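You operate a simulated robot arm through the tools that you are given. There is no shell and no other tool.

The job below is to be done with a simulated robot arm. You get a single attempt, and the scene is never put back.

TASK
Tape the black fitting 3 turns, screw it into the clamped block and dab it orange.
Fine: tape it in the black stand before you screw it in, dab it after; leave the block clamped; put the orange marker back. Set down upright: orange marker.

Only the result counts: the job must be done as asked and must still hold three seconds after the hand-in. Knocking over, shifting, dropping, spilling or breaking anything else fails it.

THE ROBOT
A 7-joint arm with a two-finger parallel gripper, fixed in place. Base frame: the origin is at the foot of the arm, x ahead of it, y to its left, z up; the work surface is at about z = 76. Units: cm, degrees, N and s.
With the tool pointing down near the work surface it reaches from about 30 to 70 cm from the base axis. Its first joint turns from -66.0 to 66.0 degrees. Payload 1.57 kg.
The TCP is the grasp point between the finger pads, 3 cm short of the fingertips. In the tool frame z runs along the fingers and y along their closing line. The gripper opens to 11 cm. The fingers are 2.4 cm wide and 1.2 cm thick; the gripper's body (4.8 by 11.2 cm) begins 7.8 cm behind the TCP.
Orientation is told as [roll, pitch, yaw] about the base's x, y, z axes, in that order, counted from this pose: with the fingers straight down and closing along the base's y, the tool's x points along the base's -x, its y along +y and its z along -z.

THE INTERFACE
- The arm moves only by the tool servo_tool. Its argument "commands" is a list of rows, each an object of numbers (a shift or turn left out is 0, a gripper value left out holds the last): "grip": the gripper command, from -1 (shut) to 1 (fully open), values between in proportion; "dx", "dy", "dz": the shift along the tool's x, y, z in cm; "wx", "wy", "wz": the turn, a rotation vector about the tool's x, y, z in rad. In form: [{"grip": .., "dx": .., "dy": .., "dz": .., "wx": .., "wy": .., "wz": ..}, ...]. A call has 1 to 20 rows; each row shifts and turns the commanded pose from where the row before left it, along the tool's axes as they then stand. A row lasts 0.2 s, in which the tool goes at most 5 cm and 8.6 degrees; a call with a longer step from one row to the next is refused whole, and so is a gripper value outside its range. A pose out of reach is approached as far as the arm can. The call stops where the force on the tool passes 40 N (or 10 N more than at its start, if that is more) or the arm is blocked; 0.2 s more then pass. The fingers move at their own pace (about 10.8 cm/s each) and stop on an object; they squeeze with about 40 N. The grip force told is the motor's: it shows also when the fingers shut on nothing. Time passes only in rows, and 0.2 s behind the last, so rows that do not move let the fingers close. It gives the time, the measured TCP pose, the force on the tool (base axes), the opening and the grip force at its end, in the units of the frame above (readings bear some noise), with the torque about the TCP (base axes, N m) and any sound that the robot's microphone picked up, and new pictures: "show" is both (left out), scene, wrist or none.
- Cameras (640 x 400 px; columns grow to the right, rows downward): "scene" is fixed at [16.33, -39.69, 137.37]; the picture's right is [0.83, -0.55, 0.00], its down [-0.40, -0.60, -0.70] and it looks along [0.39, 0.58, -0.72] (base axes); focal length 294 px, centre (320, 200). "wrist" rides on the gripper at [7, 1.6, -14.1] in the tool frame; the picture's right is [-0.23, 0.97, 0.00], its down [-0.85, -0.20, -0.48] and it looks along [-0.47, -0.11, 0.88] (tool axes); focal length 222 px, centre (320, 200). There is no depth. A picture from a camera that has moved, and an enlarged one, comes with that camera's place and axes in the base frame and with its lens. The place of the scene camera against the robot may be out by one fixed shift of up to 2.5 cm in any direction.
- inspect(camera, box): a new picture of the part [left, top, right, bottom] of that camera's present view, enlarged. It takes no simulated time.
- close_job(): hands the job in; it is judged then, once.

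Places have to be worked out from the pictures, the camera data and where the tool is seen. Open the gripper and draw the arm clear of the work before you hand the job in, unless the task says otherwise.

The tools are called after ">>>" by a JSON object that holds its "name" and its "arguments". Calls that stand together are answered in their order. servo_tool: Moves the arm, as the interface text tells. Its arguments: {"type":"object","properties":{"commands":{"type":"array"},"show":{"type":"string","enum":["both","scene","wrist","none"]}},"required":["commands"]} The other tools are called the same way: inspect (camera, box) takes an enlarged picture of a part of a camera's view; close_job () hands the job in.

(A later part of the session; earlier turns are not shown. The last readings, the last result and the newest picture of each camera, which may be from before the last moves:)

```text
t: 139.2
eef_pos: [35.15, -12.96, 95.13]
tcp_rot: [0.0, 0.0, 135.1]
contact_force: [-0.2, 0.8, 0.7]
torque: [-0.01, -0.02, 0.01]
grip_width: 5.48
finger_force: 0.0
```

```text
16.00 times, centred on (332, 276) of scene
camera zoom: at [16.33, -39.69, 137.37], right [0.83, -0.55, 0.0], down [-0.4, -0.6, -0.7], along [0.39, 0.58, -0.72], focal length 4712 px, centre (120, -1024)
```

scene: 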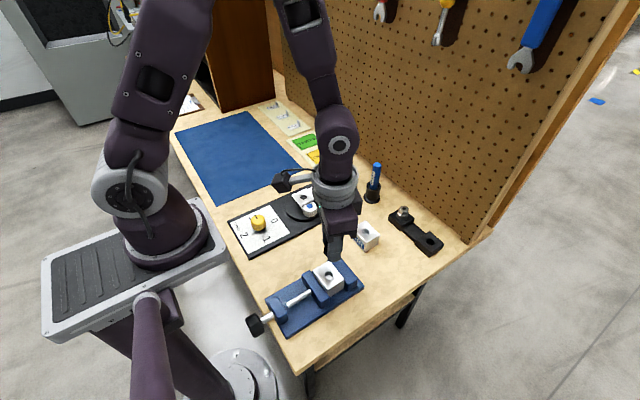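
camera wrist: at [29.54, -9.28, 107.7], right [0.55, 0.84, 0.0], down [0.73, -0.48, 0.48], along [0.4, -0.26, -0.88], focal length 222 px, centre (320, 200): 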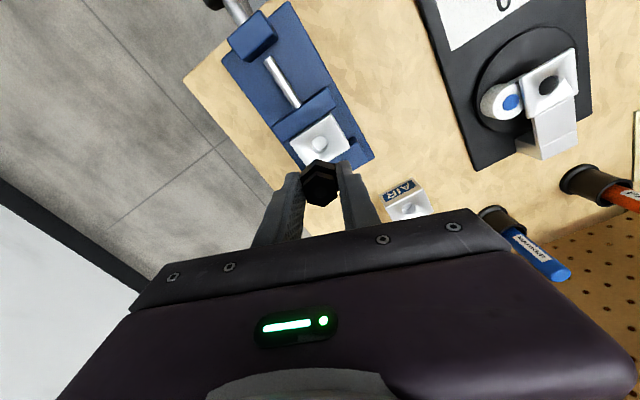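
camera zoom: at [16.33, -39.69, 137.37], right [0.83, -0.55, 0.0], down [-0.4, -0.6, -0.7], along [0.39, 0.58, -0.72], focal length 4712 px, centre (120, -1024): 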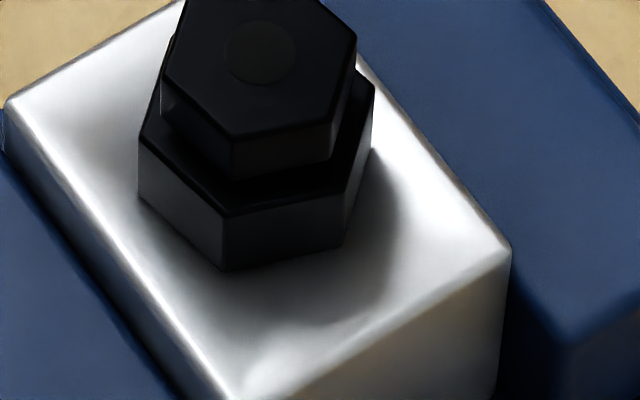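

The hex sits flush with the block's top face, and its corners are where the fingers were, so the fingers had slipped round about 30°. I'll re-align to the flats (30° back), re-grip, and check the tightness by torque.

>>> {"name": "servo_tool", "arguments": {"commands": [{"dx": 0.04, "dy": -0.1}, {"wz": -0.131}, {"wz": -0.131}, {"wz": -0.131}, {"wz": -0.131}, {}, {"dz": 3}, {"dz": 3}, {"dz": 2}, {}], "show": "none"}}

>>> {"name": "inspect", "arguments": {"camera": "wrist", "box": [280, 125, 360, 195]}}

```text
t: 141.4
eef_pos: [35.27, -12.93, 87.24]
tcp_rot: [0.0, -0.1, 165.0]
contact_force: [-0.2, -1.2, -0.8]
torque: [0.01, -0.02, 0.01]
grip_width: 5.5
finger_force: 0.1
```

```text
5.71 times, centred on (320, 160) of wrist
camera zoom: at [41.56, -16.33, 101.36], right [-0.47, -0.88, 0.0], down [-0.77, 0.41, 0.48], along [-0.42, 0.23, -0.88], focal length 1269 px, centre (320, 429)
```

zoom: 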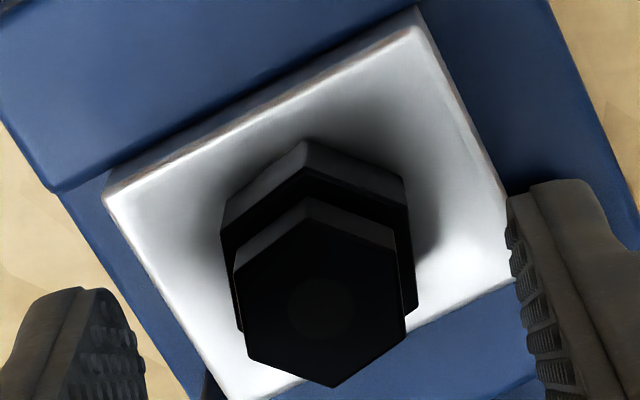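

Nearly aligned, with the hex about 7° off the fingers. I'll correct that, descend to z ≈ 84.6 and grip.

>>> {"name": "servo_tool", "arguments": {"commands": [{"wz": -0.12, "dx": -0.05}, {"dz": 1.5}, {"dz": 1.1}, {}, {"grip": -0.3}, {"grip": -0.5}, {"grip": -1}, {}, {}], "show": "none"}}

```text
t: 143.4
eef_pos: [35.18, -13.03, 84.51]
tcp_rot: [0.0, 0.1, 171.8]
contact_force: [-0.4, 4.9, 23.6]
torque: [0.1, 0.07, 0.12]
grip_width: 2.97
finger_force: 39.3
```

The grip closed at 2.97 cm, so it's about 9° misaligned, and there's a 24 N upward force. I'll reopen and check whether the fingertips are touching the block.

>>> {"name": "servo_tool", "arguments": {"commands": [{"grip": -0.3}, {"grip": -0.1}, {}], "show": "none"}}

>>> {"name": "inspect", "arguments": {"camera": "wrist", "box": [280, 135, 360, 205]}}

>>> {"name": "inspect", "arguments": {"camera": "scene", "box": [310, 250, 350, 290]}}

```text
t: 144.2
eef_pos: [35.22, -13.3, 84.44]
tcp_rot: [0.3, 0.0, 172.0]
contact_force: [-1.0, -5.5, 24.7]
torque: [0.43, -0.03, 0.15]
grip_width: 4.41
finger_force: 0.2
```

```text
5.71 times, centred on (320, 170) of wrist
camera zoom: at [41.85, -15.82, 98.84], right [-0.36, -0.93, 0.01], down [-0.82, 0.32, 0.48], along [-0.45, 0.17, -0.88], focal length 1269 px, centre (320, 371)
```

zoom: 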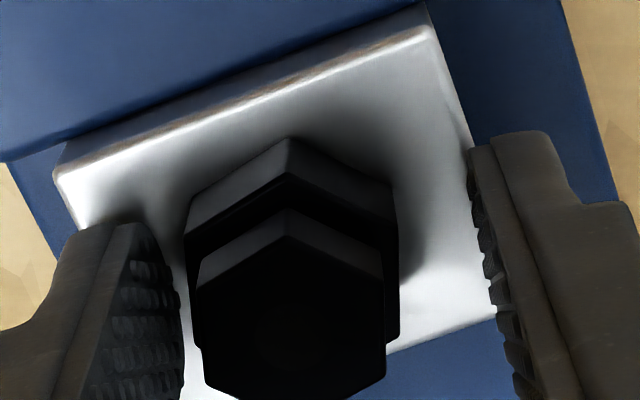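

```text
10.00 times, centred on (330, 270) of scene
camera zoom: at [16.3, -39.7, 137.37], right [0.83, -0.55, 0.0], down [-0.4, -0.6, -0.7], along [0.39, 0.58, -0.72], focal length 2945 px, centre (220, -500)
```

zoom: 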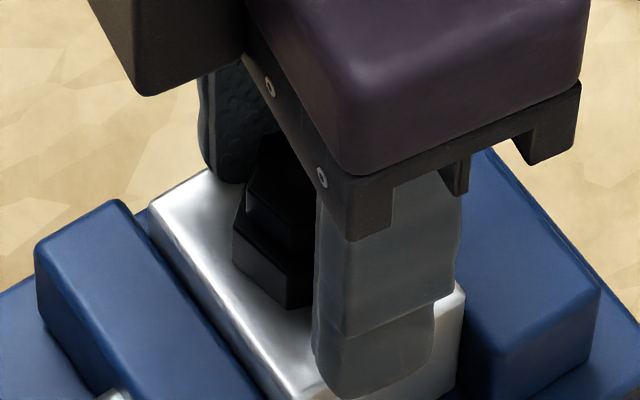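

The upward force stays with the fingers open, so the fingertips are resting on the block's top face (z ≈ 81.45), and I had turned the wrong way. I'll lift 0.3 cm, turn to about yaw 161° where the flats should be, and re-grip.

>>> {"name": "servo_tool", "arguments": {"commands": [{"dz": -0.35}, {"wz": 0.095}, {"wz": 0.095}, {}, {}], "show": "none"}}

>>> {"name": "inspect", "arguments": {"camera": "wrist", "box": [280, 135, 360, 205]}}

```text
t: 145.4
eef_pos: [35.24, -12.92, 84.9]
tcp_rot: [0.1, 0.1, 161.0]
contact_force: [0.3, -0.7, 0.0]
torque: [-0.01, 0.04, 0.0]
grip_width: 4.96
finger_force: 0.1
```

```text
5.71 times, centred on (320, 170) of wrist
camera zoom: at [41.28, -16.79, 99.12], right [-0.53, -0.85, 0.0], down [-0.74, 0.47, 0.48], along [-0.41, 0.25, -0.88], focal length 1269 px, centre (320, 371)
```

zoom: 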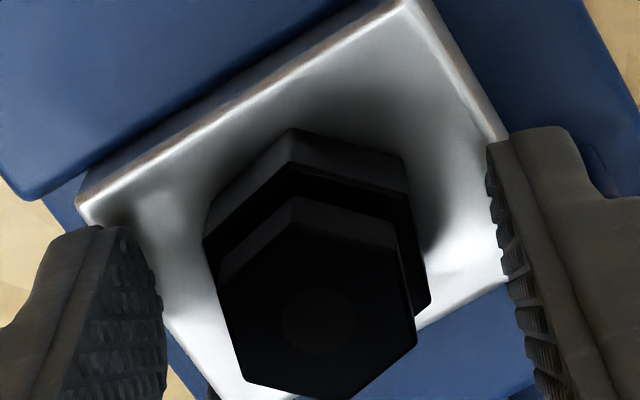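

The flats are now parallel to the fingers and the fitting is centred. I'll grip here, with the fingertips clear of the block, and test tightness with small clockwise turns.

>>> {"name": "servo_tool", "arguments": {"commands": [{"grip": -0.35}, {"grip": -0.5}, {"grip": -1}, {}, {}], "show": "none"}}

>>> {"name": "servo_tool", "arguments": {"commands": [{"wz": 0.05}, {}], "show": "none"}}

>>> {"name": "servo_tool", "arguments": {"commands": [{"wz": 0.05}, {}], "show": "none"}}

```text
t: 146.6
eef_pos: [35.23, -12.94, 84.93]
tcp_rot: [0.1, 0.0, 161.1]
contact_force: [1.1, 1.8, 1.0]
torque: [0.06, -0.03, 0.0]
grip_width: 2.76
finger_force: 38.6
```

```text
t: 147.2
eef_pos: [35.21, -12.95, 84.86]
tcp_rot: [0.0, -0.1, 158.2]
contact_force: [1.2, 2.5, -0.2]
torque: [0.07, -0.02, 0.55]
grip_width: 2.76
finger_force: 37.9
```

```text
t: 147.8
eef_pos: [35.16, -12.89, 84.98]
tcp_rot: [0.1, 0.0, 155.3]
contact_force: [-1.6, 5.5, -0.7]
torque: [0.13, 0.04, 0.97]
grip_width: 2.76
finger_force: 38.3
```

Torque rises quickly with no slip: 0.55 N·m at 3° and 0.97 N·m at 6°. The fitting is snug; one more small step will show whether it's still turning or fully tight.

>>> {"name": "servo_tool", "arguments": {"commands": [{"wz": 0.05}, {}], "show": "none"}}

>>> {"name": "inspect", "arguments": {"camera": "wrist", "box": [280, 135, 360, 205]}}

```text
t: 148.4
eef_pos: [35.24, -12.92, 85.0]
tcp_rot: [0.0, 0.1, 152.4]
contact_force: [1.4, 5.2, -0.7]
torque: [0.14, -0.02, 0.96]
grip_width: 2.86
finger_force: 38.9
```

```text
5.71 times, centred on (320, 170) of wrist
camera zoom: at [40.68, -17.64, 99.16], right [-0.65, -0.76, 0.0], down [-0.67, 0.57, 0.48], along [-0.36, 0.31, -0.88], focal length 1269 px, centre (320, 371)
```

zoom: 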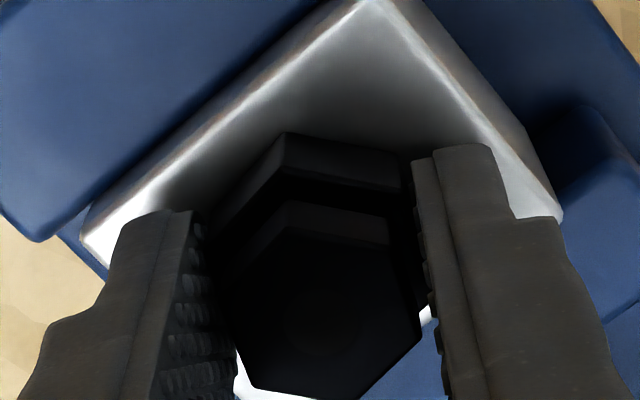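

Torque holds at 0.96 N·m while the fingers begin to ride off the flats, so the fitting is screwed fully tight after about one full turn. I'll relax the twist, release and rise clear.

>>> {"name": "servo_tool", "arguments": {"commands": [{"wz": -0.08}, {"wz": -0.04}, {"grip": -0.3}, {"grip": 0.0}, {}, {"dz": -2}, {"dz": -3}, {"dz": -4}, {"dz": -4}, {}], "show": "both"}}

>>> {"name": "inspect", "arguments": {"camera": "scene", "box": [317, 255, 342, 285]}}

>>> {"name": "inspect", "arguments": {"camera": "wrist", "box": [290, 110, 350, 170]}}

```text
t: 150.6
eef_pos: [35.21, -12.93, 98.08]
tcp_rot: [-0.1, 0.0, 159.3]
contact_force: [0.5, -1.2, 0.2]
torque: [0.01, -0.01, -0.01]
grip_width: 5.49
finger_force: 0.1
camera wrist: at [41.22, -16.96, 112.3], right [-0.56, -0.83, 0.0], down [-0.73, 0.49, 0.48], along [-0.4, 0.27, -0.88], focal length 222 px, centre (320, 200)
```

scene: 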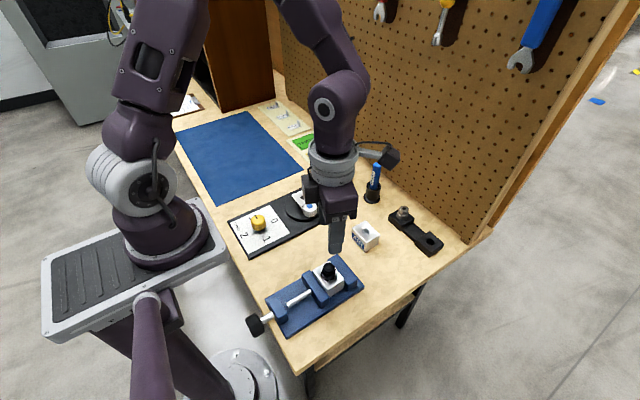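
wrist: 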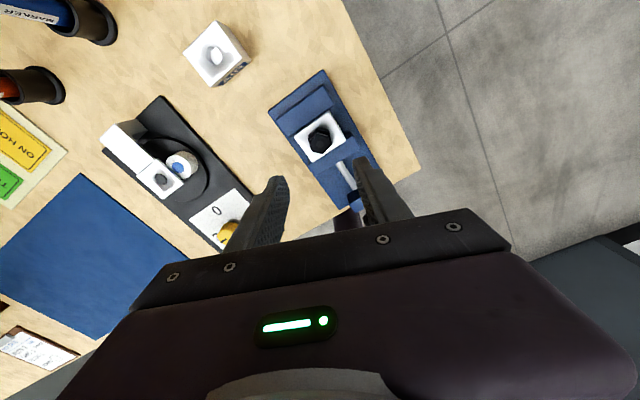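

```text
13.33 times, centred on (330, 270) of scene
camera zoom: at [16.33, -39.69, 137.37], right [0.83, -0.55, 0.0], down [-0.4, -0.6, -0.7], along [0.39, 0.58, -0.72], focal length 3927 px, centre (193, -733)
```

zoom: 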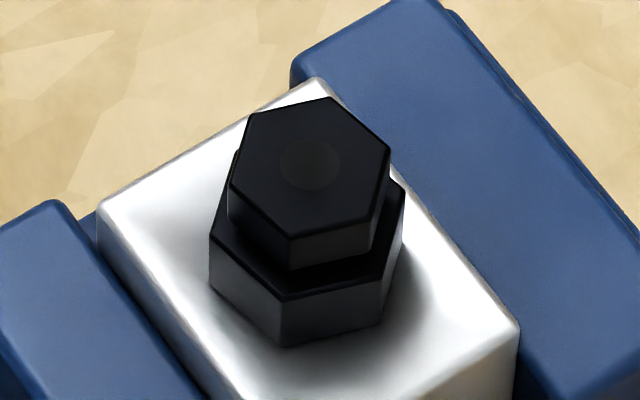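

```text
6.67 times, centred on (320, 140) of wrist
camera zoom: at [41.22, -16.96, 112.3], right [-0.56, -0.83, 0.0], down [-0.73, 0.49, 0.48], along [-0.4, 0.27, -0.88], focal length 1481 px, centre (320, 600)
```

zoom: 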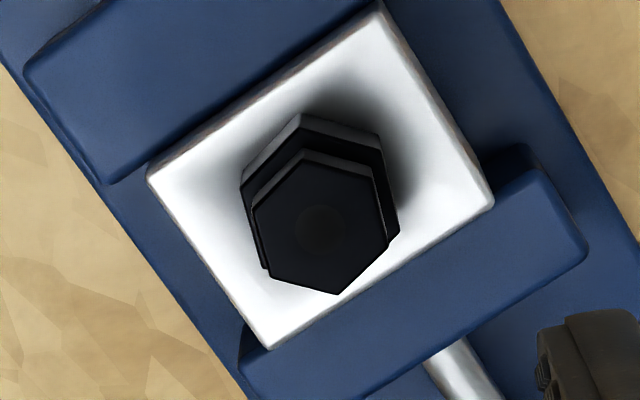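

The fitting sits tight in the block, which is still clamped. Now for the orange marker: I'll unwind the wrist back to yaw 0 and then go look at the markers.

>>> {"name": "servo_tool", "arguments": {"commands": [{"wz": -0.146}, {"wz": -0.146}, {"wz": -0.146}, {"wz": -0.146}, {"wz": -0.146}, {"wz": -0.146}, {"wz": -0.146}, {"wz": -0.146}, {"wz": -0.146}, {"wz": -0.146}, {"wz": -0.146}, {"wz": -0.146}, {"wz": -0.146}, {"wz": -0.146}, {"wz": -0.146}, {"wz": -0.146}, {"wz": -0.146}, {"wz": -0.146}, {"wz": -0.146}, {"wz": -0.146}], "show": "none"}}

>>> {"name": "servo_tool", "arguments": {"commands": [{"wz": -0.146}, {"wz": -0.146}, {"wz": -0.146}, {"wz": -0.1}, {"dz": -3}, {"dz": -3}, {}], "show": "none"}}

```text
t: 154.8
eef_pos: [35.1, -12.93, 97.93]
tcp_rot: [0.0, 0.1, -33.2]
contact_force: [0.2, -0.4, 0.3]
torque: [0.02, 0.01, 0.02]
grip_width: 5.52
finger_force: 0.0
```

```text
t: 156.4
eef_pos: [35.15, -12.94, 103.98]
tcp_rot: [0.0, 0.0, -2.4]
contact_force: [-0.4, 0.9, 0.4]
torque: [0.0, -0.01, 0.02]
grip_width: 5.51
finger_force: 0.0
```

At yaw -2.4° and z = 104 now. I'll move across to near (54, 14) to view the orange marker.

>>> {"name": "servo_tool", "arguments": {"commands": [{"dx": -2.22, "dy": 3.47}, {"dx": -2.22, "dy": 3.47}, {"dx": -2.22, "dy": 3.47}, {"dx": -2.22, "dy": 3.47}, {"dx": -2.22, "dy": 3.47}, {"dx": -2.22, "dy": 3.47}, {"dx": -2.22, "dy": 3.47}, {"dx": -2.22, "dy": 3.47}, {}], "show": "both"}}

>>> {"name": "inspect", "arguments": {"camera": "wrist", "box": [250, 110, 390, 210]}}

>>> {"name": "inspect", "arguments": {"camera": "scene", "box": [325, 130, 395, 205]}}

```text
t: 158.4
eef_pos: [54.07, 14.12, 103.79]
tcp_rot: [0.0, 0.1, -2.4]
contact_force: [0.4, 0.8, 0.5]
torque: [0.01, 0.04, 0.0]
grip_width: 5.48
finger_force: 0.0
camera wrist: at [47.27, 16.0, 118.16], right [0.27, 0.96, 0.0], down [0.85, -0.24, 0.48], along [0.46, -0.13, -0.88], focal length 222 px, centre (320, 200)
```

scene: 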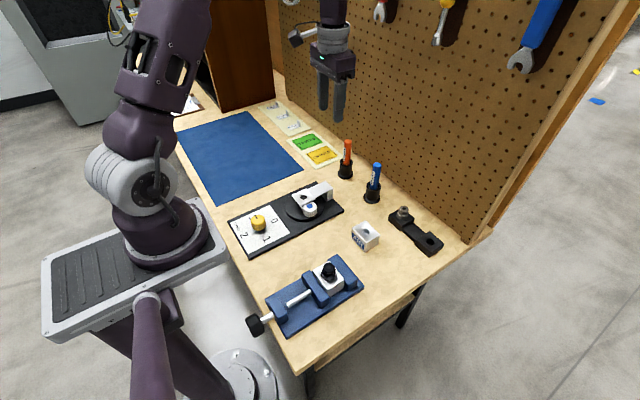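
wrist: 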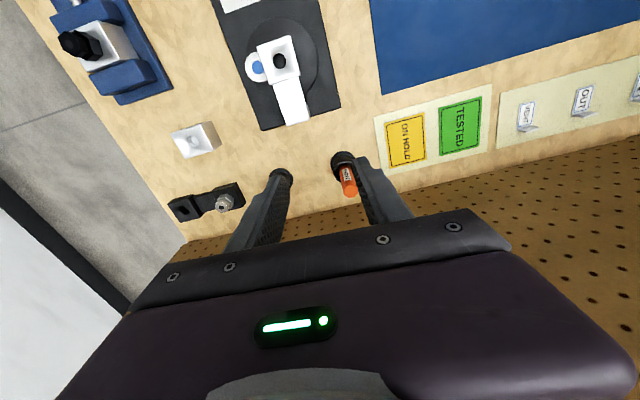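

```text
4.00 times, centred on (320, 160) of wrist
camera zoom: at [47.27, 16.0, 118.16], right [0.27, 0.96, 0.0], down [0.85, -0.24, 0.48], along [0.46, -0.13, -0.88], focal length 888 px, centre (320, 360)
```

zoom: 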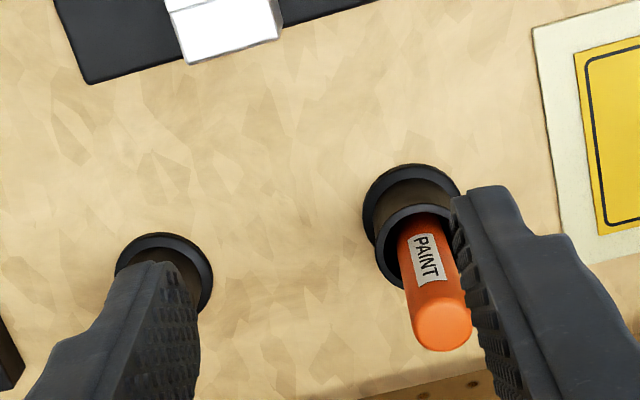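

```text
5.33 times, centred on (360, 168) of scene
camera zoom: at [16.33, -39.69, 137.37], right [0.83, -0.55, 0.0], down [-0.4, -0.6, -0.7], along [0.39, 0.58, -0.72], focal length 1571 px, centre (107, 373)
```

zoom: 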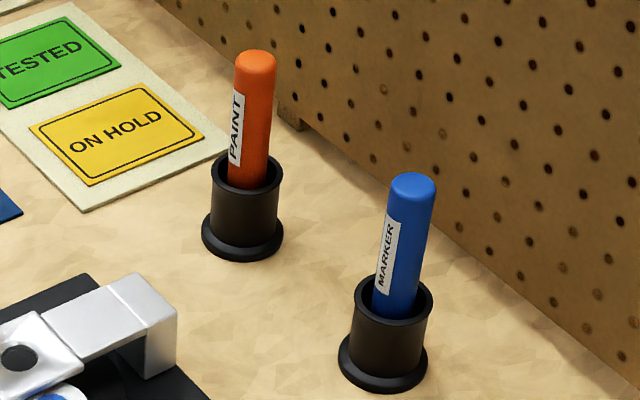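

The orange marker stands upright at about (62.3, 16.4) with its top at z ≈ 88.9 and the cup's rim at z ≈ 81.3. I'll move directly above it and take another look before descending.

>>> {"name": "servo_tool", "arguments": {"commands": [{"dx": -4.08, "dy": 1.32}, {"dx": -4.08, "dy": 1.32}, {"dz": 3}, {"dz": 3}, {"dz": 3}, {}], "show": "none"}}

>>> {"name": "inspect", "arguments": {"camera": "wrist", "box": [260, 110, 380, 210]}}

>>> {"name": "inspect", "arguments": {"camera": "scene", "box": [325, 110, 395, 190]}}

```text
t: 159.8
eef_pos: [62.32, 16.34, 94.93]
tcp_rot: [0.0, 0.0, -2.3]
contact_force: [-0.1, -0.2, 0.1]
torque: [-0.03, 0.01, 0.02]
grip_width: 5.49
finger_force: 0.1
```

```text
4.00 times, centred on (320, 160) of wrist
camera zoom: at [55.53, 18.19, 109.11], right [0.27, 0.96, 0.0], down [0.85, -0.24, 0.48], along [0.46, -0.13, -0.88], focal length 888 px, centre (320, 360)
```

zoom: 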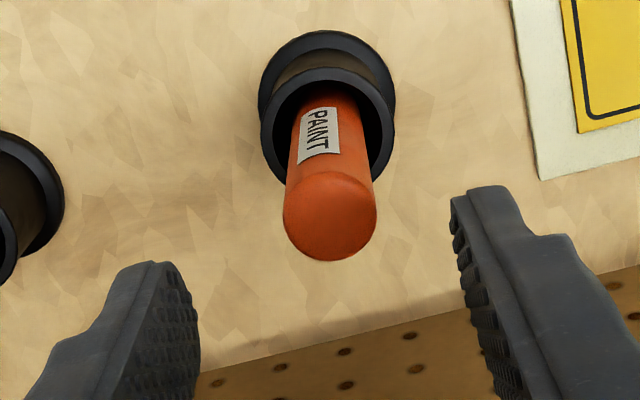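

```text
5.00 times, centred on (360, 150) of scene
camera zoom: at [16.33, -39.69, 137.37], right [0.83, -0.55, 0.0], down [-0.4, -0.6, -0.7], along [0.39, 0.58, -0.72], focal length 1473 px, centre (120, 450)
```

zoom: 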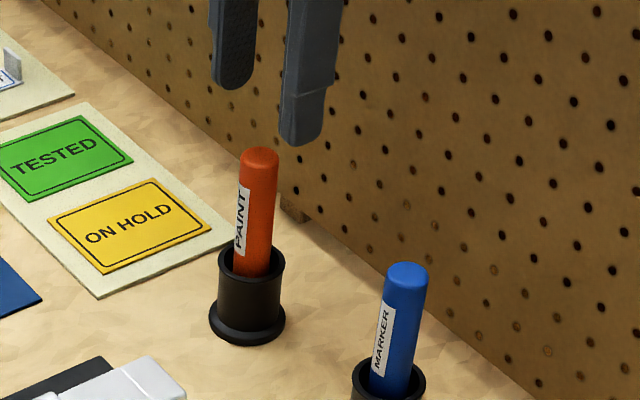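

The marker's top is within about 0.2 cm of the tool axis. I'll centre slightly and descend so the fingers straddle the marker well above the cup's rim.

>>> {"name": "servo_tool", "arguments": {"commands": [{"dx": -0.1, "dy": 0.2, "dz": 2}, {"dz": 2.5}, {"dz": 2.5}, {"dz": 1.5}, {}], "show": "none"}}

>>> {"name": "inspect", "arguments": {"camera": "wrist", "box": [260, 110, 380, 230]}}

>>> {"name": "inspect", "arguments": {"camera": "scene", "box": [325, 110, 395, 190]}}

```text
t: 161.0
eef_pos: [62.54, 16.45, 86.33]
tcp_rot: [-0.1, 0.0, -2.4]
contact_force: [0.5, -0.1, -0.4]
torque: [-0.04, 0.02, -0.01]
grip_width: 5.49
finger_force: 0.0
```

```text
3.33 times, centred on (320, 170) of wrist
camera zoom: at [55.65, 18.41, 100.56], right [0.27, 0.96, 0.0], down [0.85, -0.24, 0.48], along [0.46, -0.13, -0.88], focal length 740 px, centre (320, 300)
```

zoom: 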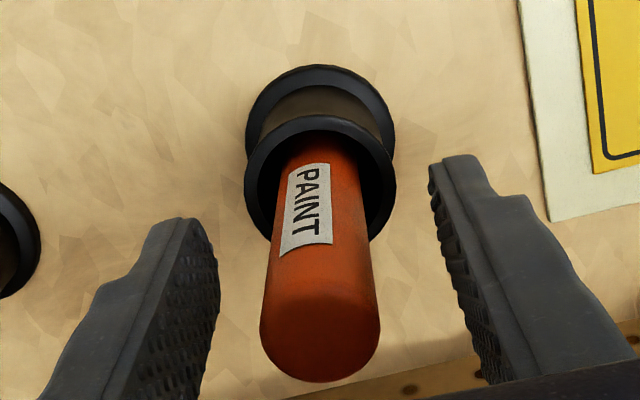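

```text
5.00 times, centred on (360, 150) of scene
camera zoom: at [16.33, -39.69, 137.37], right [0.83, -0.55, 0.0], down [-0.4, -0.6, -0.7], along [0.39, 0.58, -0.72], focal length 1473 px, centre (120, 450)
```

zoom: 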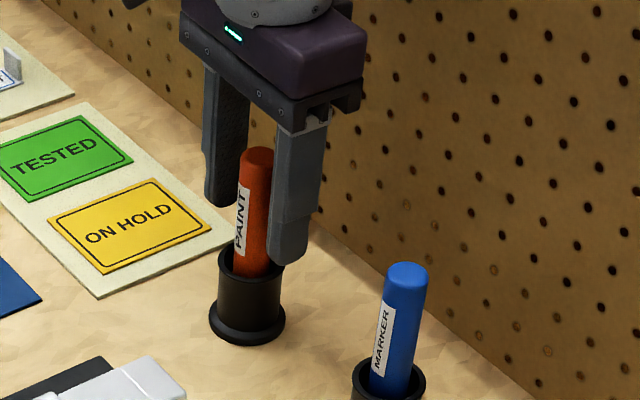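

The marker is centred between the fingers. Closing on it now.

>>> {"name": "servo_tool", "arguments": {"commands": [{"grip": -0.2}, {"grip": -0.45}, {"grip": -1}, {}, {}], "show": "none"}}

>>> {"name": "inspect", "arguments": {"camera": "scene", "box": [325, 110, 395, 190]}}

>>> {"name": "inspect", "arguments": {"camera": "wrist", "box": [260, 110, 380, 230]}}

```text
t: 162.2
eef_pos: [62.55, 16.57, 86.39]
tcp_rot: [0.0, 0.0, -2.4]
contact_force: [-0.5, 0.4, 1.4]
torque: [-0.07, 0.04, -0.02]
grip_width: 2.14
finger_force: 34.3
```

```text
5.00 times, centred on (360, 150) of scene
camera zoom: at [16.33, -39.7, 137.37], right [0.83, -0.55, 0.0], down [-0.4, -0.6, -0.7], along [0.39, 0.58, -0.72], focal length 1473 px, centre (120, 450)
```

zoom: 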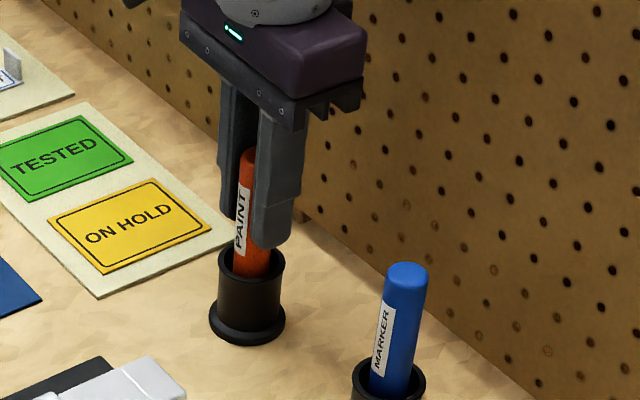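

```text
3.33 times, centred on (320, 170) of wrist
camera zoom: at [55.65, 18.41, 100.6], right [0.27, 0.96, 0.0], down [0.85, -0.24, 0.48], along [0.46, -0.13, -0.88], focal length 740 px, centre (320, 300)
```

zoom: 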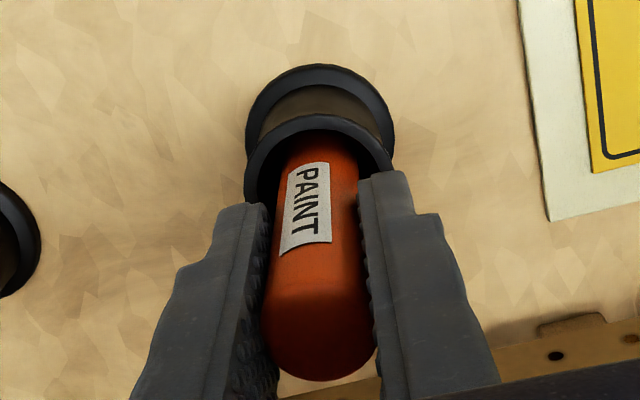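

Gripped at 2.14 cm. I'll note this pick pose, (62.55, 16.5, 86.36) at yaw -2.4°, for putting it back. Now lifting straight up.

>>> {"name": "servo_tool", "arguments": {"commands": [{"dz": -0.5}, {"dz": -1}, {"dz": -1.5}, {"dz": -2}, {"dz": -2}, {"dz": -2}, {"dz": -2}, {"dz": -2}, {}], "show": "both"}}

>>> {"name": "inspect", "arguments": {"camera": "scene", "box": [315, 70, 395, 190]}}

>>> {"name": "inspect", "arguments": {"camera": "wrist", "box": [240, 70, 400, 230]}}

```text
t: 164.2
eef_pos: [62.51, 16.47, 99.51]
tcp_rot: [-0.1, 0.0, -2.4]
contact_force: [0.1, 0.3, 0.4]
torque: [-0.01, 0.0, -0.01]
grip_width: 2.15
finger_force: 34.6
camera wrist: at [55.64, 18.39, 113.64], right [0.27, 0.96, 0.0], down [0.85, -0.24, 0.48], along [0.46, -0.13, -0.88], focal length 222 px, centre (320, 200)
```

scene: 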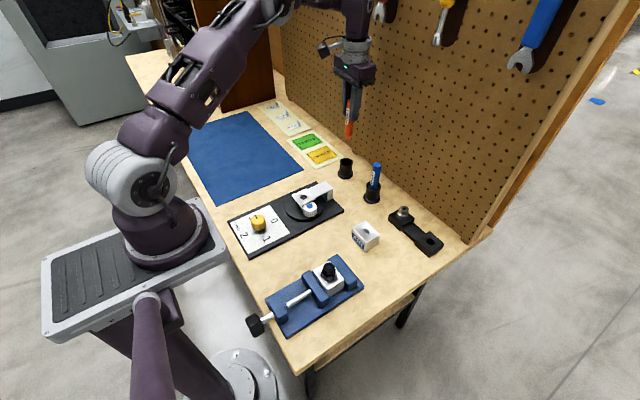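
wrist: 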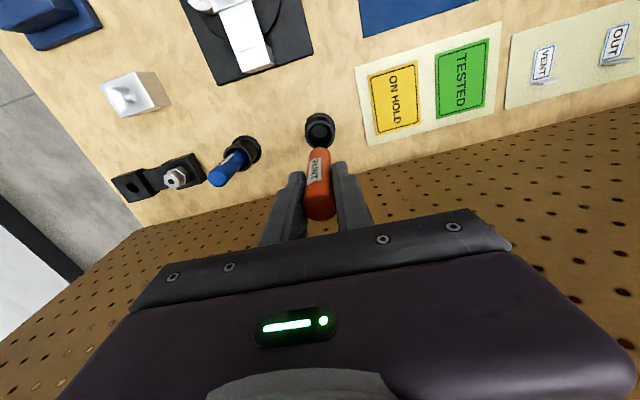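

```text
3.33 times, centred on (355, 130) of scene
camera zoom: at [16.33, -39.69, 137.37], right [0.83, -0.55, 0.0], down [-0.4, -0.6, -0.7], along [0.39, 0.58, -0.72], focal length 982 px, centre (203, 433)
```

zoom: 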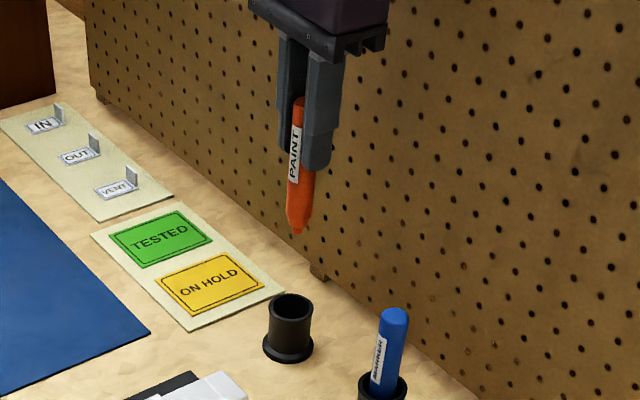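

```text
2.50 times, centred on (320, 150) of wrist
camera zoom: at [55.64, 18.39, 113.64], right [0.27, 0.96, 0.0], down [0.85, -0.24, 0.48], along [0.46, -0.13, -0.88], focal length 555 px, centre (320, 325)
```

zoom: 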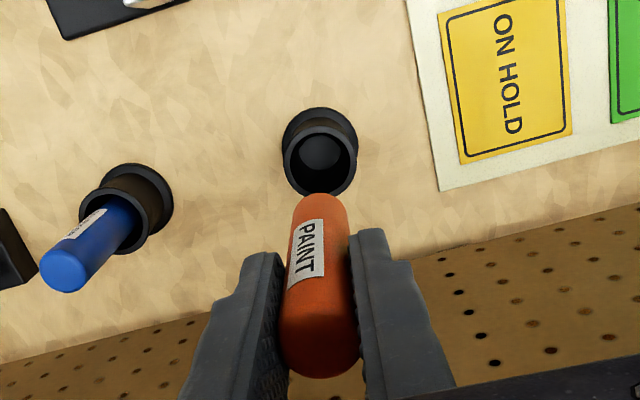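

The marker came out cleanly, tip down; the scene view puts the tip about 10 cm below the TCP. I'll carry it high across to the clamped block at (35.2, -12.95).

>>> {"name": "servo_tool", "arguments": {"commands": [{"dz": -2.5}, {"dx": 2.612, "dy": -3.097}, {"dx": 2.612, "dy": -3.097}, {"dx": 2.612, "dy": -3.097}, {"dx": 2.612, "dy": -3.097}, {"dx": 2.612, "dy": -3.097}, {"dx": 2.612, "dy": -3.097}, {"dx": 2.612, "dy": -3.097}, {"dx": 2.612, "dy": -3.097}, {"dx": 2.612, "dy": -3.097}, {"dx": 2.612, "dy": -3.097}, {}], "show": "both"}}

>>> {"name": "inspect", "arguments": {"camera": "scene", "box": [290, 200, 370, 300]}}

>>> {"name": "inspect", "arguments": {"camera": "wrist", "box": [270, 90, 370, 190]}}

```text
t: 166.8
eef_pos: [35.28, -13.42, 101.85]
tcp_rot: [-0.1, 0.1, -2.4]
contact_force: [-0.3, -0.9, 0.2]
torque: [0.0, 0.02, 0.01]
grip_width: 2.16
finger_force: 34.6
camera wrist: at [28.36, -11.5, 116.19], right [0.27, 0.96, 0.0], down [0.85, -0.24, 0.48], along [0.46, -0.13, -0.88], focal length 222 px, centre (320, 200)
```

scene: 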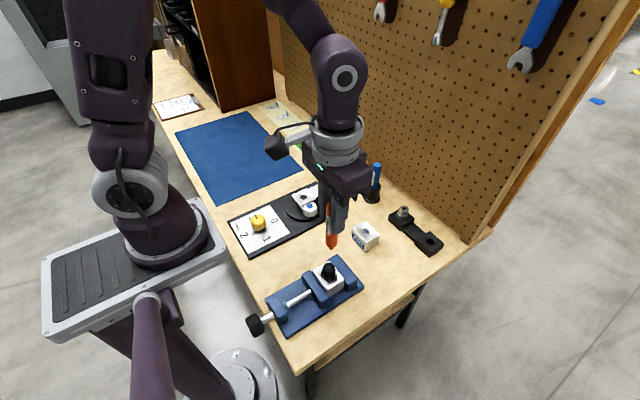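
wrist: 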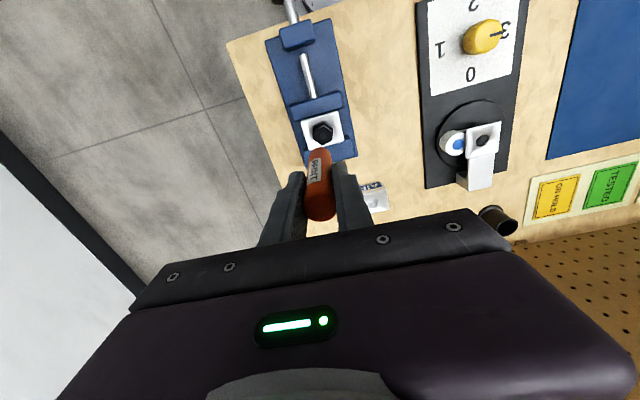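

```text
4.00 times, centred on (330, 250) of scene
camera zoom: at [16.33, -39.7, 137.37], right [0.83, -0.55, 0.0], down [-0.4, -0.6, -0.7], along [0.39, 0.58, -0.72], focal length 1178 px, centre (280, 0)
```

zoom: 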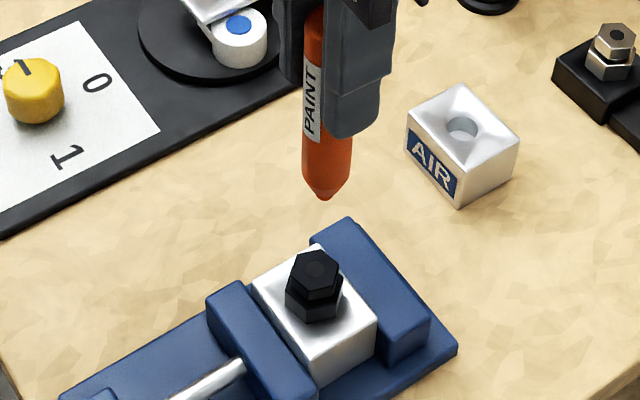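

```text
4.00 times, centred on (320, 140) of wrist
camera zoom: at [28.36, -11.5, 116.19], right [0.27, 0.96, 0.0], down [0.85, -0.24, 0.48], along [0.46, -0.13, -0.88], focal length 888 px, centre (320, 440)
```

zoom: 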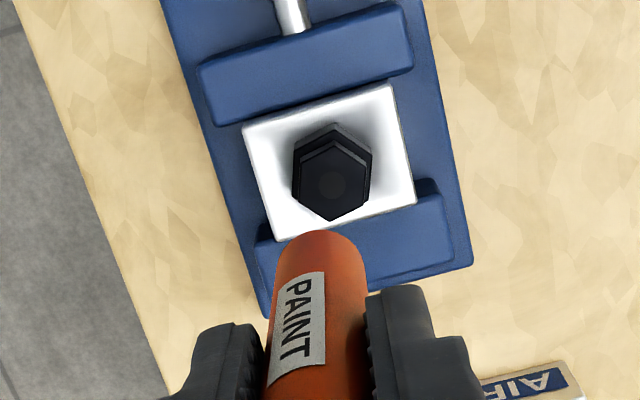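

The tip is about 0.45 cm off the fitting's centre, which will land on the hex's flat top between the bore mark and the edge. I'll descend 6 cm, then check the remaining gap.

>>> {"name": "servo_tool", "arguments": {"commands": [{"dz": 2}, {"dz": 2}, {"dz": 1.5}, {"dz": 0.5}, {}], "show": "none"}}

>>> {"name": "inspect", "arguments": {"camera": "scene", "box": [310, 240, 350, 280]}}

>>> {"name": "inspect", "arguments": {"camera": "wrist", "box": [290, 120, 350, 180]}}

```text
t: 168.0
eef_pos: [35.15, -13.33, 95.89]
tcp_rot: [0.0, 0.1, -2.4]
contact_force: [0.5, 0.0, 0.4]
torque: [0.02, 0.0, 0.01]
grip_width: 2.14
finger_force: 34.9
```

```text
10.00 times, centred on (330, 260) of scene
camera zoom: at [16.33, -39.7, 137.37], right [0.83, -0.55, 0.0], down [-0.4, -0.6, -0.7], along [0.39, 0.58, -0.72], focal length 2945 px, centre (220, -400)
```

zoom: 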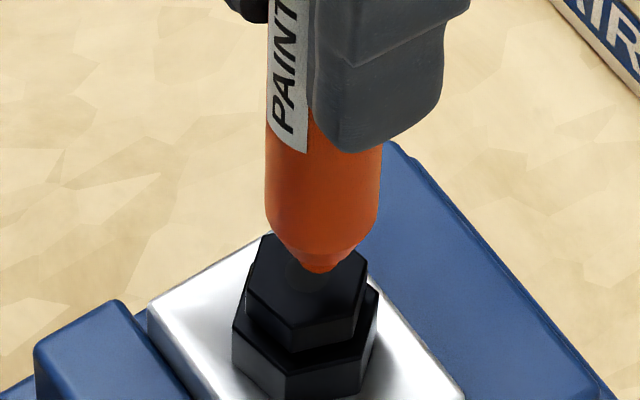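

```text
6.67 times, centred on (320, 150) of wrist
camera zoom: at [28.28, -11.45, 110.1], right [0.27, 0.96, 0.0], down [0.85, -0.24, 0.48], along [0.46, -0.13, -0.88], focal length 1481 px, centre (320, 533)
```

zoom: 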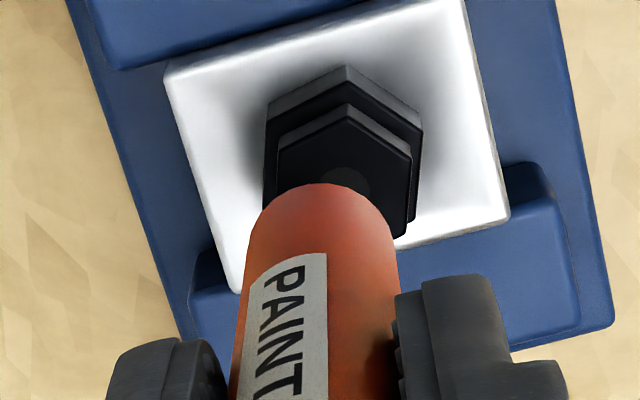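

The tip is roughly 0.5–1 cm above the fitting and might land close to the near edge. I'll shift 0.3 cm toward the centre and lower gently until contact.

>>> {"name": "servo_tool", "arguments": {"commands": [{"dx": -0.154, "dy": 0.257}, {"dz": 0.2}, {"dz": 0.15}, {}], "show": "none"}}

>>> {"name": "inspect", "arguments": {"camera": "scene", "box": [310, 240, 350, 280]}}

```text
t: 169.0
eef_pos: [35.21, -13.21, 95.55]
tcp_rot: [0.0, 0.0, -2.4]
contact_force: [0.9, 0.0, 0.1]
torque: [0.02, 0.01, 0.01]
grip_width: 2.15
finger_force: 34.0
```

```text
10.00 times, centred on (330, 260) of scene
camera zoom: at [16.33, -39.7, 137.37], right [0.83, -0.55, 0.0], down [-0.4, -0.6, -0.7], along [0.39, 0.58, -0.72], focal length 2945 px, centre (220, -400)
```

zoom: 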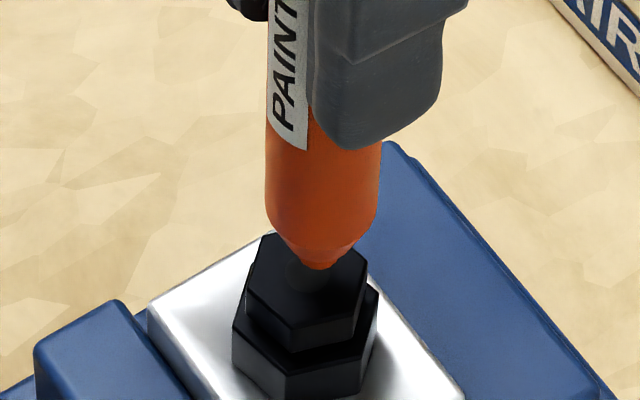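

No contact yet at z = 95.55. I'll continue down in small steps.

>>> {"name": "servo_tool", "arguments": {"commands": [{"dz": 0.15}, {"dz": 0.15}, {}], "show": "none"}}

>>> {"name": "servo_tool", "arguments": {"commands": [{"dz": 0.12}, {"dz": 0.12}, {}], "show": "none"}}

>>> {"name": "inspect", "arguments": {"camera": "scene", "box": [310, 240, 350, 280]}}

```text
t: 169.8
eef_pos: [35.25, -13.22, 95.34]
tcp_rot: [0.0, -0.1, -2.5]
contact_force: [-0.4, -0.5, -0.4]
torque: [0.02, 0.0, 0.01]
grip_width: 2.15
finger_force: 34.7
```

```text
t: 170.6
eef_pos: [35.19, -13.2, 95.11]
tcp_rot: [-0.1, 0.1, -2.4]
contact_force: [0.0, 0.9, -0.2]
torque: [0.01, 0.0, 0.03]
grip_width: 2.15
finger_force: 33.8
```

```text
10.00 times, centred on (330, 260) of scene
camera zoom: at [16.33, -39.7, 137.37], right [0.83, -0.55, 0.0], down [-0.4, -0.6, -0.7], along [0.39, 0.58, -0.72], focal length 2945 px, centre (220, -400)
```

zoom: 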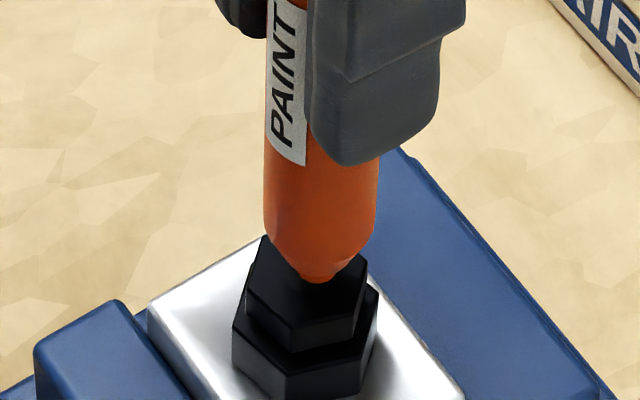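

Still no contact; the tip is visually over the hex's top face. Continuing in small steps.

>>> {"name": "servo_tool", "arguments": {"commands": [{"dz": 0.1}, {"dz": 0.1}, {}], "show": "none"}}

>>> {"name": "servo_tool", "arguments": {"commands": [{"dz": 0.1}, {"dz": 0.1}, {}], "show": "none"}}

>>> {"name": "inspect", "arguments": {"camera": "scene", "box": [310, 240, 350, 280]}}

```text
t: 171.4
eef_pos: [35.36, -13.14, 94.8]
tcp_rot: [0.1, 0.0, -2.5]
contact_force: [0.1, 0.2, -0.1]
torque: [0.01, -0.02, 0.01]
grip_width: 2.17
finger_force: 34.0
```

```text
t: 172.2
eef_pos: [35.31, -13.17, 94.71]
tcp_rot: [0.0, -0.2, -2.5]
contact_force: [-1.0, 0.8, 23.5]
torque: [0.08, 0.06, -0.05]
grip_width: 2.12
finger_force: 35.0
```

```text
10.00 times, centred on (330, 260) of scene
camera zoom: at [16.3, -39.68, 137.38], right [0.83, -0.55, 0.0], down [-0.4, -0.6, -0.7], along [0.39, 0.58, -0.72], focal length 2945 px, centre (220, -400)
```

zoom: 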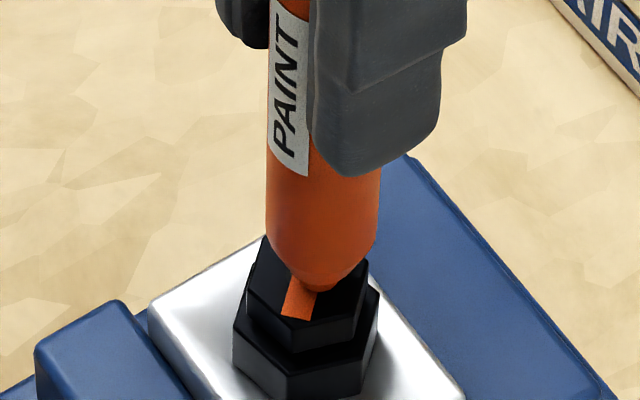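

Contact at 23 N, and an orange mark has appeared on the fitting's top. I'll lift straight off and inspect it.

>>> {"name": "servo_tool", "arguments": {"commands": [{"dz": -0.5}, {"dz": -1}, {"dz": -2}, {"dz": -3}, {"dz": -3}, {}], "show": "both"}}

>>> {"name": "inspect", "arguments": {"camera": "scene", "box": [310, 245, 350, 285]}}

>>> {"name": "inspect", "arguments": {"camera": "scene", "box": [290, 200, 370, 300]}}

```text
t: 173.6
eef_pos: [35.38, -13.09, 104.04]
tcp_rot: [0.0, 0.0, -2.5]
contact_force: [0.1, 0.0, 0.4]
torque: [-0.02, 0.0, 0.02]
grip_width: 2.16
finger_force: 34.6
camera wrist: at [28.52, -11.15, 118.34], right [0.27, 0.96, 0.0], down [0.85, -0.24, 0.48], along [0.46, -0.13, -0.88], focal length 222 px, centre (320, 200)
```

scene: 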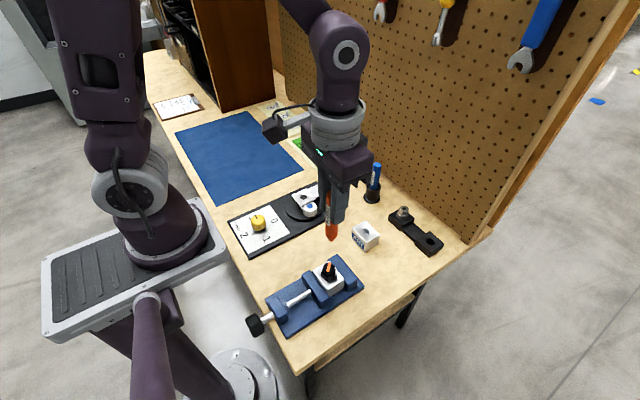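
wrist: 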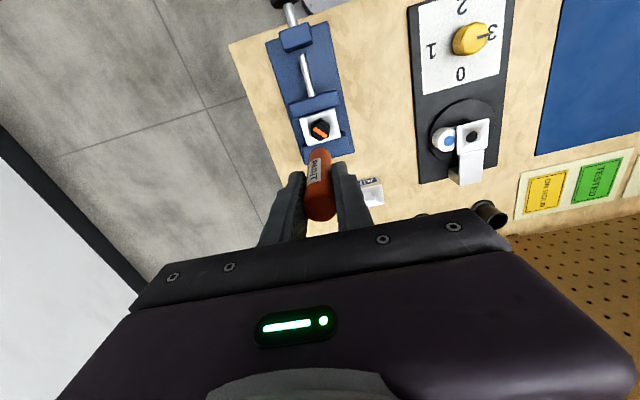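

```text
10.00 times, centred on (330, 265) of scene
camera zoom: at [16.33, -39.69, 137.37], right [0.83, -0.55, 0.0], down [-0.4, -0.6, -0.7], along [0.39, 0.58, -0.72], focal length 2945 px, centre (220, -450)
```

zoom: 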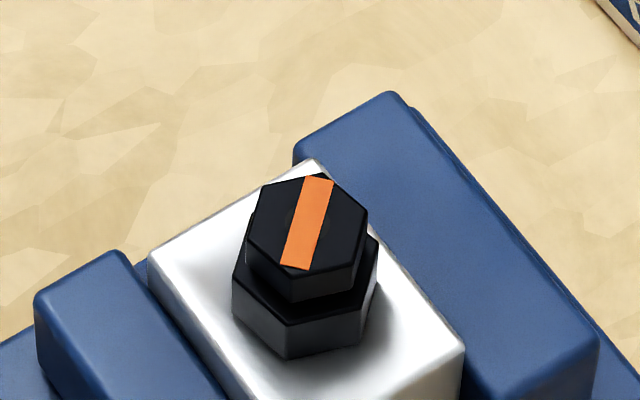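

```text
4.00 times, centred on (330, 250) of scene
camera zoom: at [16.33, -39.69, 137.37], right [0.83, -0.55, 0.0], down [-0.4, -0.6, -0.7], along [0.39, 0.58, -0.72], focal length 1178 px, centre (280, 0)
```

zoom: 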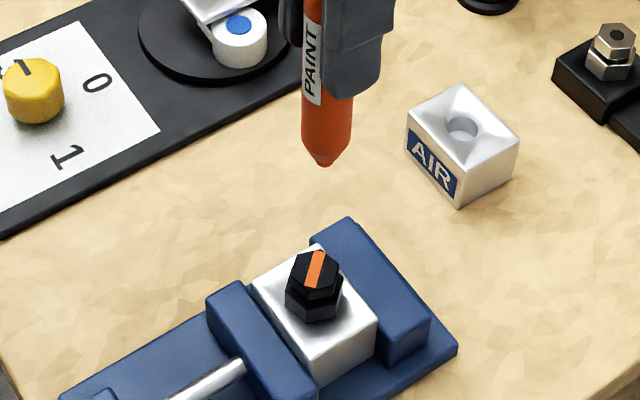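

The orange stripe is clearly on the fitting's top, and the block is still clamped. Now I'll retrace my commanded moves exactly to bring the marker back over its cup.

>>> {"name": "servo_tool", "arguments": {"commands": [{"dx": -2.5966, "dy": 3.0713}, {"dx": -2.5966, "dy": 3.0713}, {"dx": -2.5966, "dy": 3.0713}, {"dx": -2.5966, "dy": 3.0713}, {"dx": -2.5966, "dy": 3.0713}, {"dx": -2.5966, "dy": 3.0713}, {"dx": -2.5966, "dy": 3.0713}, {"dx": -2.5966, "dy": 3.0713}, {"dx": -2.5966, "dy": 3.0713}, {"dx": -2.5966, "dy": 3.0713}, {}, {}], "show": "both"}}

>>> {"name": "inspect", "arguments": {"camera": "wrist", "box": [260, 90, 380, 210]}}

>>> {"name": "inspect", "arguments": {"camera": "scene", "box": [315, 70, 395, 190]}}

```text
t: 176.2
eef_pos: [62.56, 16.48, 104.04]
tcp_rot: [0.0, -0.1, -2.4]
contact_force: [-0.5, 0.0, -0.5]
torque: [0.04, 0.04, 0.02]
grip_width: 2.15
finger_force: 34.4
camera wrist: at [55.75, 18.37, 118.32], right [0.27, 0.96, 0.0], down [0.85, -0.24, 0.48], along [0.46, -0.13, -0.88], focal length 222 px, centre (320, 200)
```

scene: 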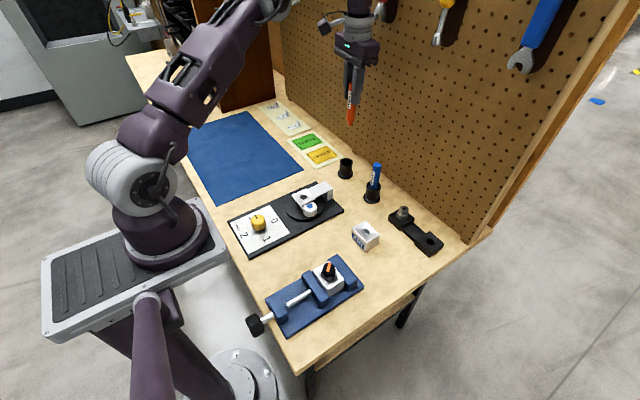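
wrist: 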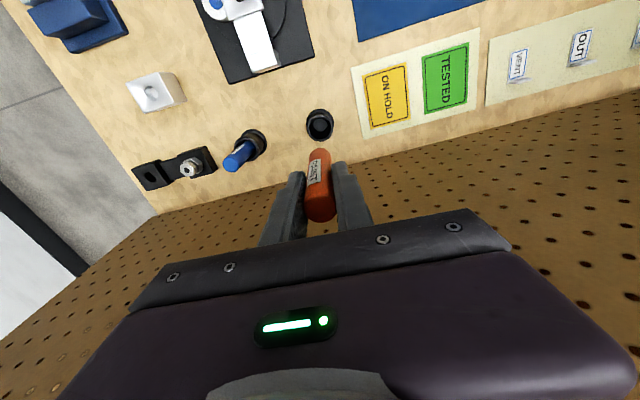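

```text
3.33 times, centred on (320, 150) of wrist
camera zoom: at [55.75, 18.37, 118.32], right [0.27, 0.96, 0.0], down [0.85, -0.24, 0.48], along [0.46, -0.13, -0.88], focal length 740 px, centre (320, 367)
```

zoom: 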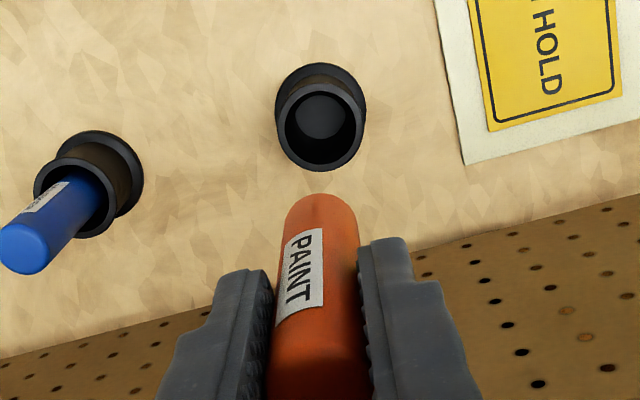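

```text
3.33 times, centred on (355, 130) of scene
camera zoom: at [16.33, -39.69, 137.37], right [0.83, -0.55, 0.0], down [-0.4, -0.6, -0.7], along [0.39, 0.58, -0.72], focal length 982 px, centre (203, 433)
```

zoom: 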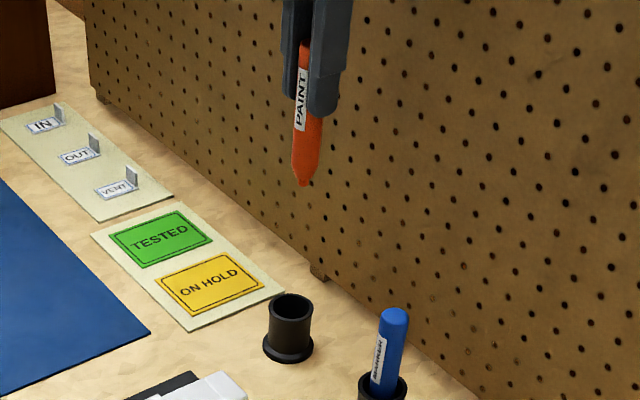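

The readings match the pick pose, and the cup's centre is within 0.3 cm of the tool axis. I'll lower to just above the cup and check the alignment there.

>>> {"name": "servo_tool", "arguments": {"commands": [{"dx": 0.1, "dz": 3}, {"dz": 4}, {"dz": 3}, {"dz": 1}, {}], "show": "none"}}

>>> {"name": "inspect", "arguments": {"camera": "scene", "box": [325, 110, 385, 185]}}

>>> {"name": "inspect", "arguments": {"camera": "wrist", "box": [260, 90, 380, 210]}}

```text
t: 177.4
eef_pos: [62.34, 16.34, 93.11]
tcp_rot: [0.0, 0.0, -2.4]
contact_force: [0.2, 0.1, -0.6]
torque: [-0.03, 0.02, -0.02]
grip_width: 2.13
finger_force: 34.4
```

```text
5.33 times, centred on (355, 148) of scene
camera zoom: at [16.33, -39.69, 137.37], right [0.83, -0.55, 0.0], down [-0.4, -0.6, -0.7], along [0.39, 0.58, -0.72], focal length 1571 px, centre (133, 480)
```

zoom: 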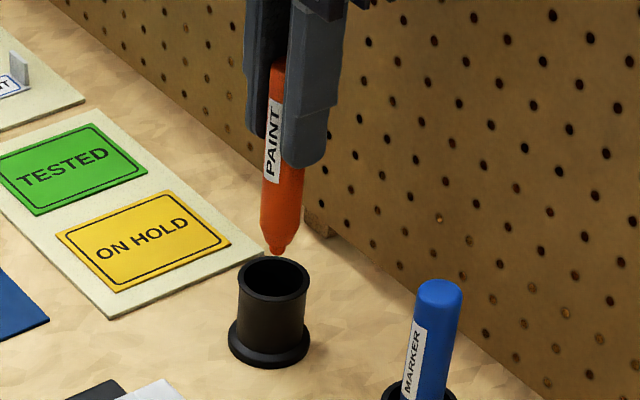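

```text
3.33 times, centred on (320, 150) of wrist
camera zoom: at [55.57, 18.32, 107.26], right [0.27, 0.96, 0.0], down [0.85, -0.24, 0.48], along [0.46, -0.13, -0.88], focal length 740 px, centre (320, 367)
```

zoom: 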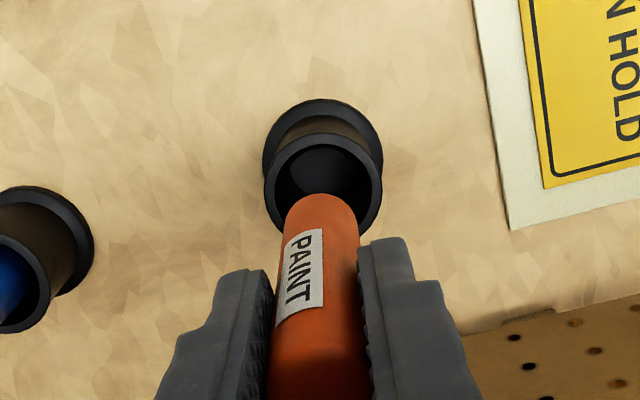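

The tip is directly over the cup's opening in both views. I'll lower it in, slowing near the bottom.

>>> {"name": "servo_tool", "arguments": {"commands": [{"dz": 1}, {"dz": 1}, {"dz": 1}, {"dz": 1}, {"dz": 1}, {"dz": 0.8}, {}], "show": "none"}}

>>> {"name": "inspect", "arguments": {"camera": "scene", "box": [325, 110, 385, 185]}}

```text
t: 179.0
eef_pos: [62.43, 16.44, 87.28]
tcp_rot: [0.0, 0.0, -2.4]
contact_force: [-0.4, -0.1, 0.6]
torque: [0.04, 0.01, 0.01]
grip_width: 2.13
finger_force: 34.4
```

```text
5.33 times, centred on (355, 148) of scene
camera zoom: at [16.33, -39.69, 137.37], right [0.83, -0.55, 0.0], down [-0.4, -0.6, -0.7], along [0.39, 0.58, -0.72], focal length 1571 px, centre (133, 480)
```

zoom: 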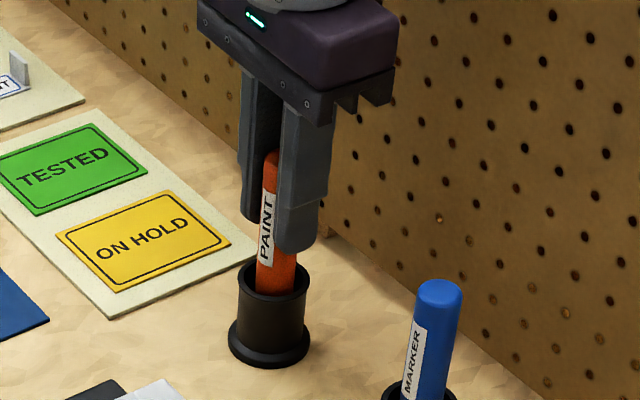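

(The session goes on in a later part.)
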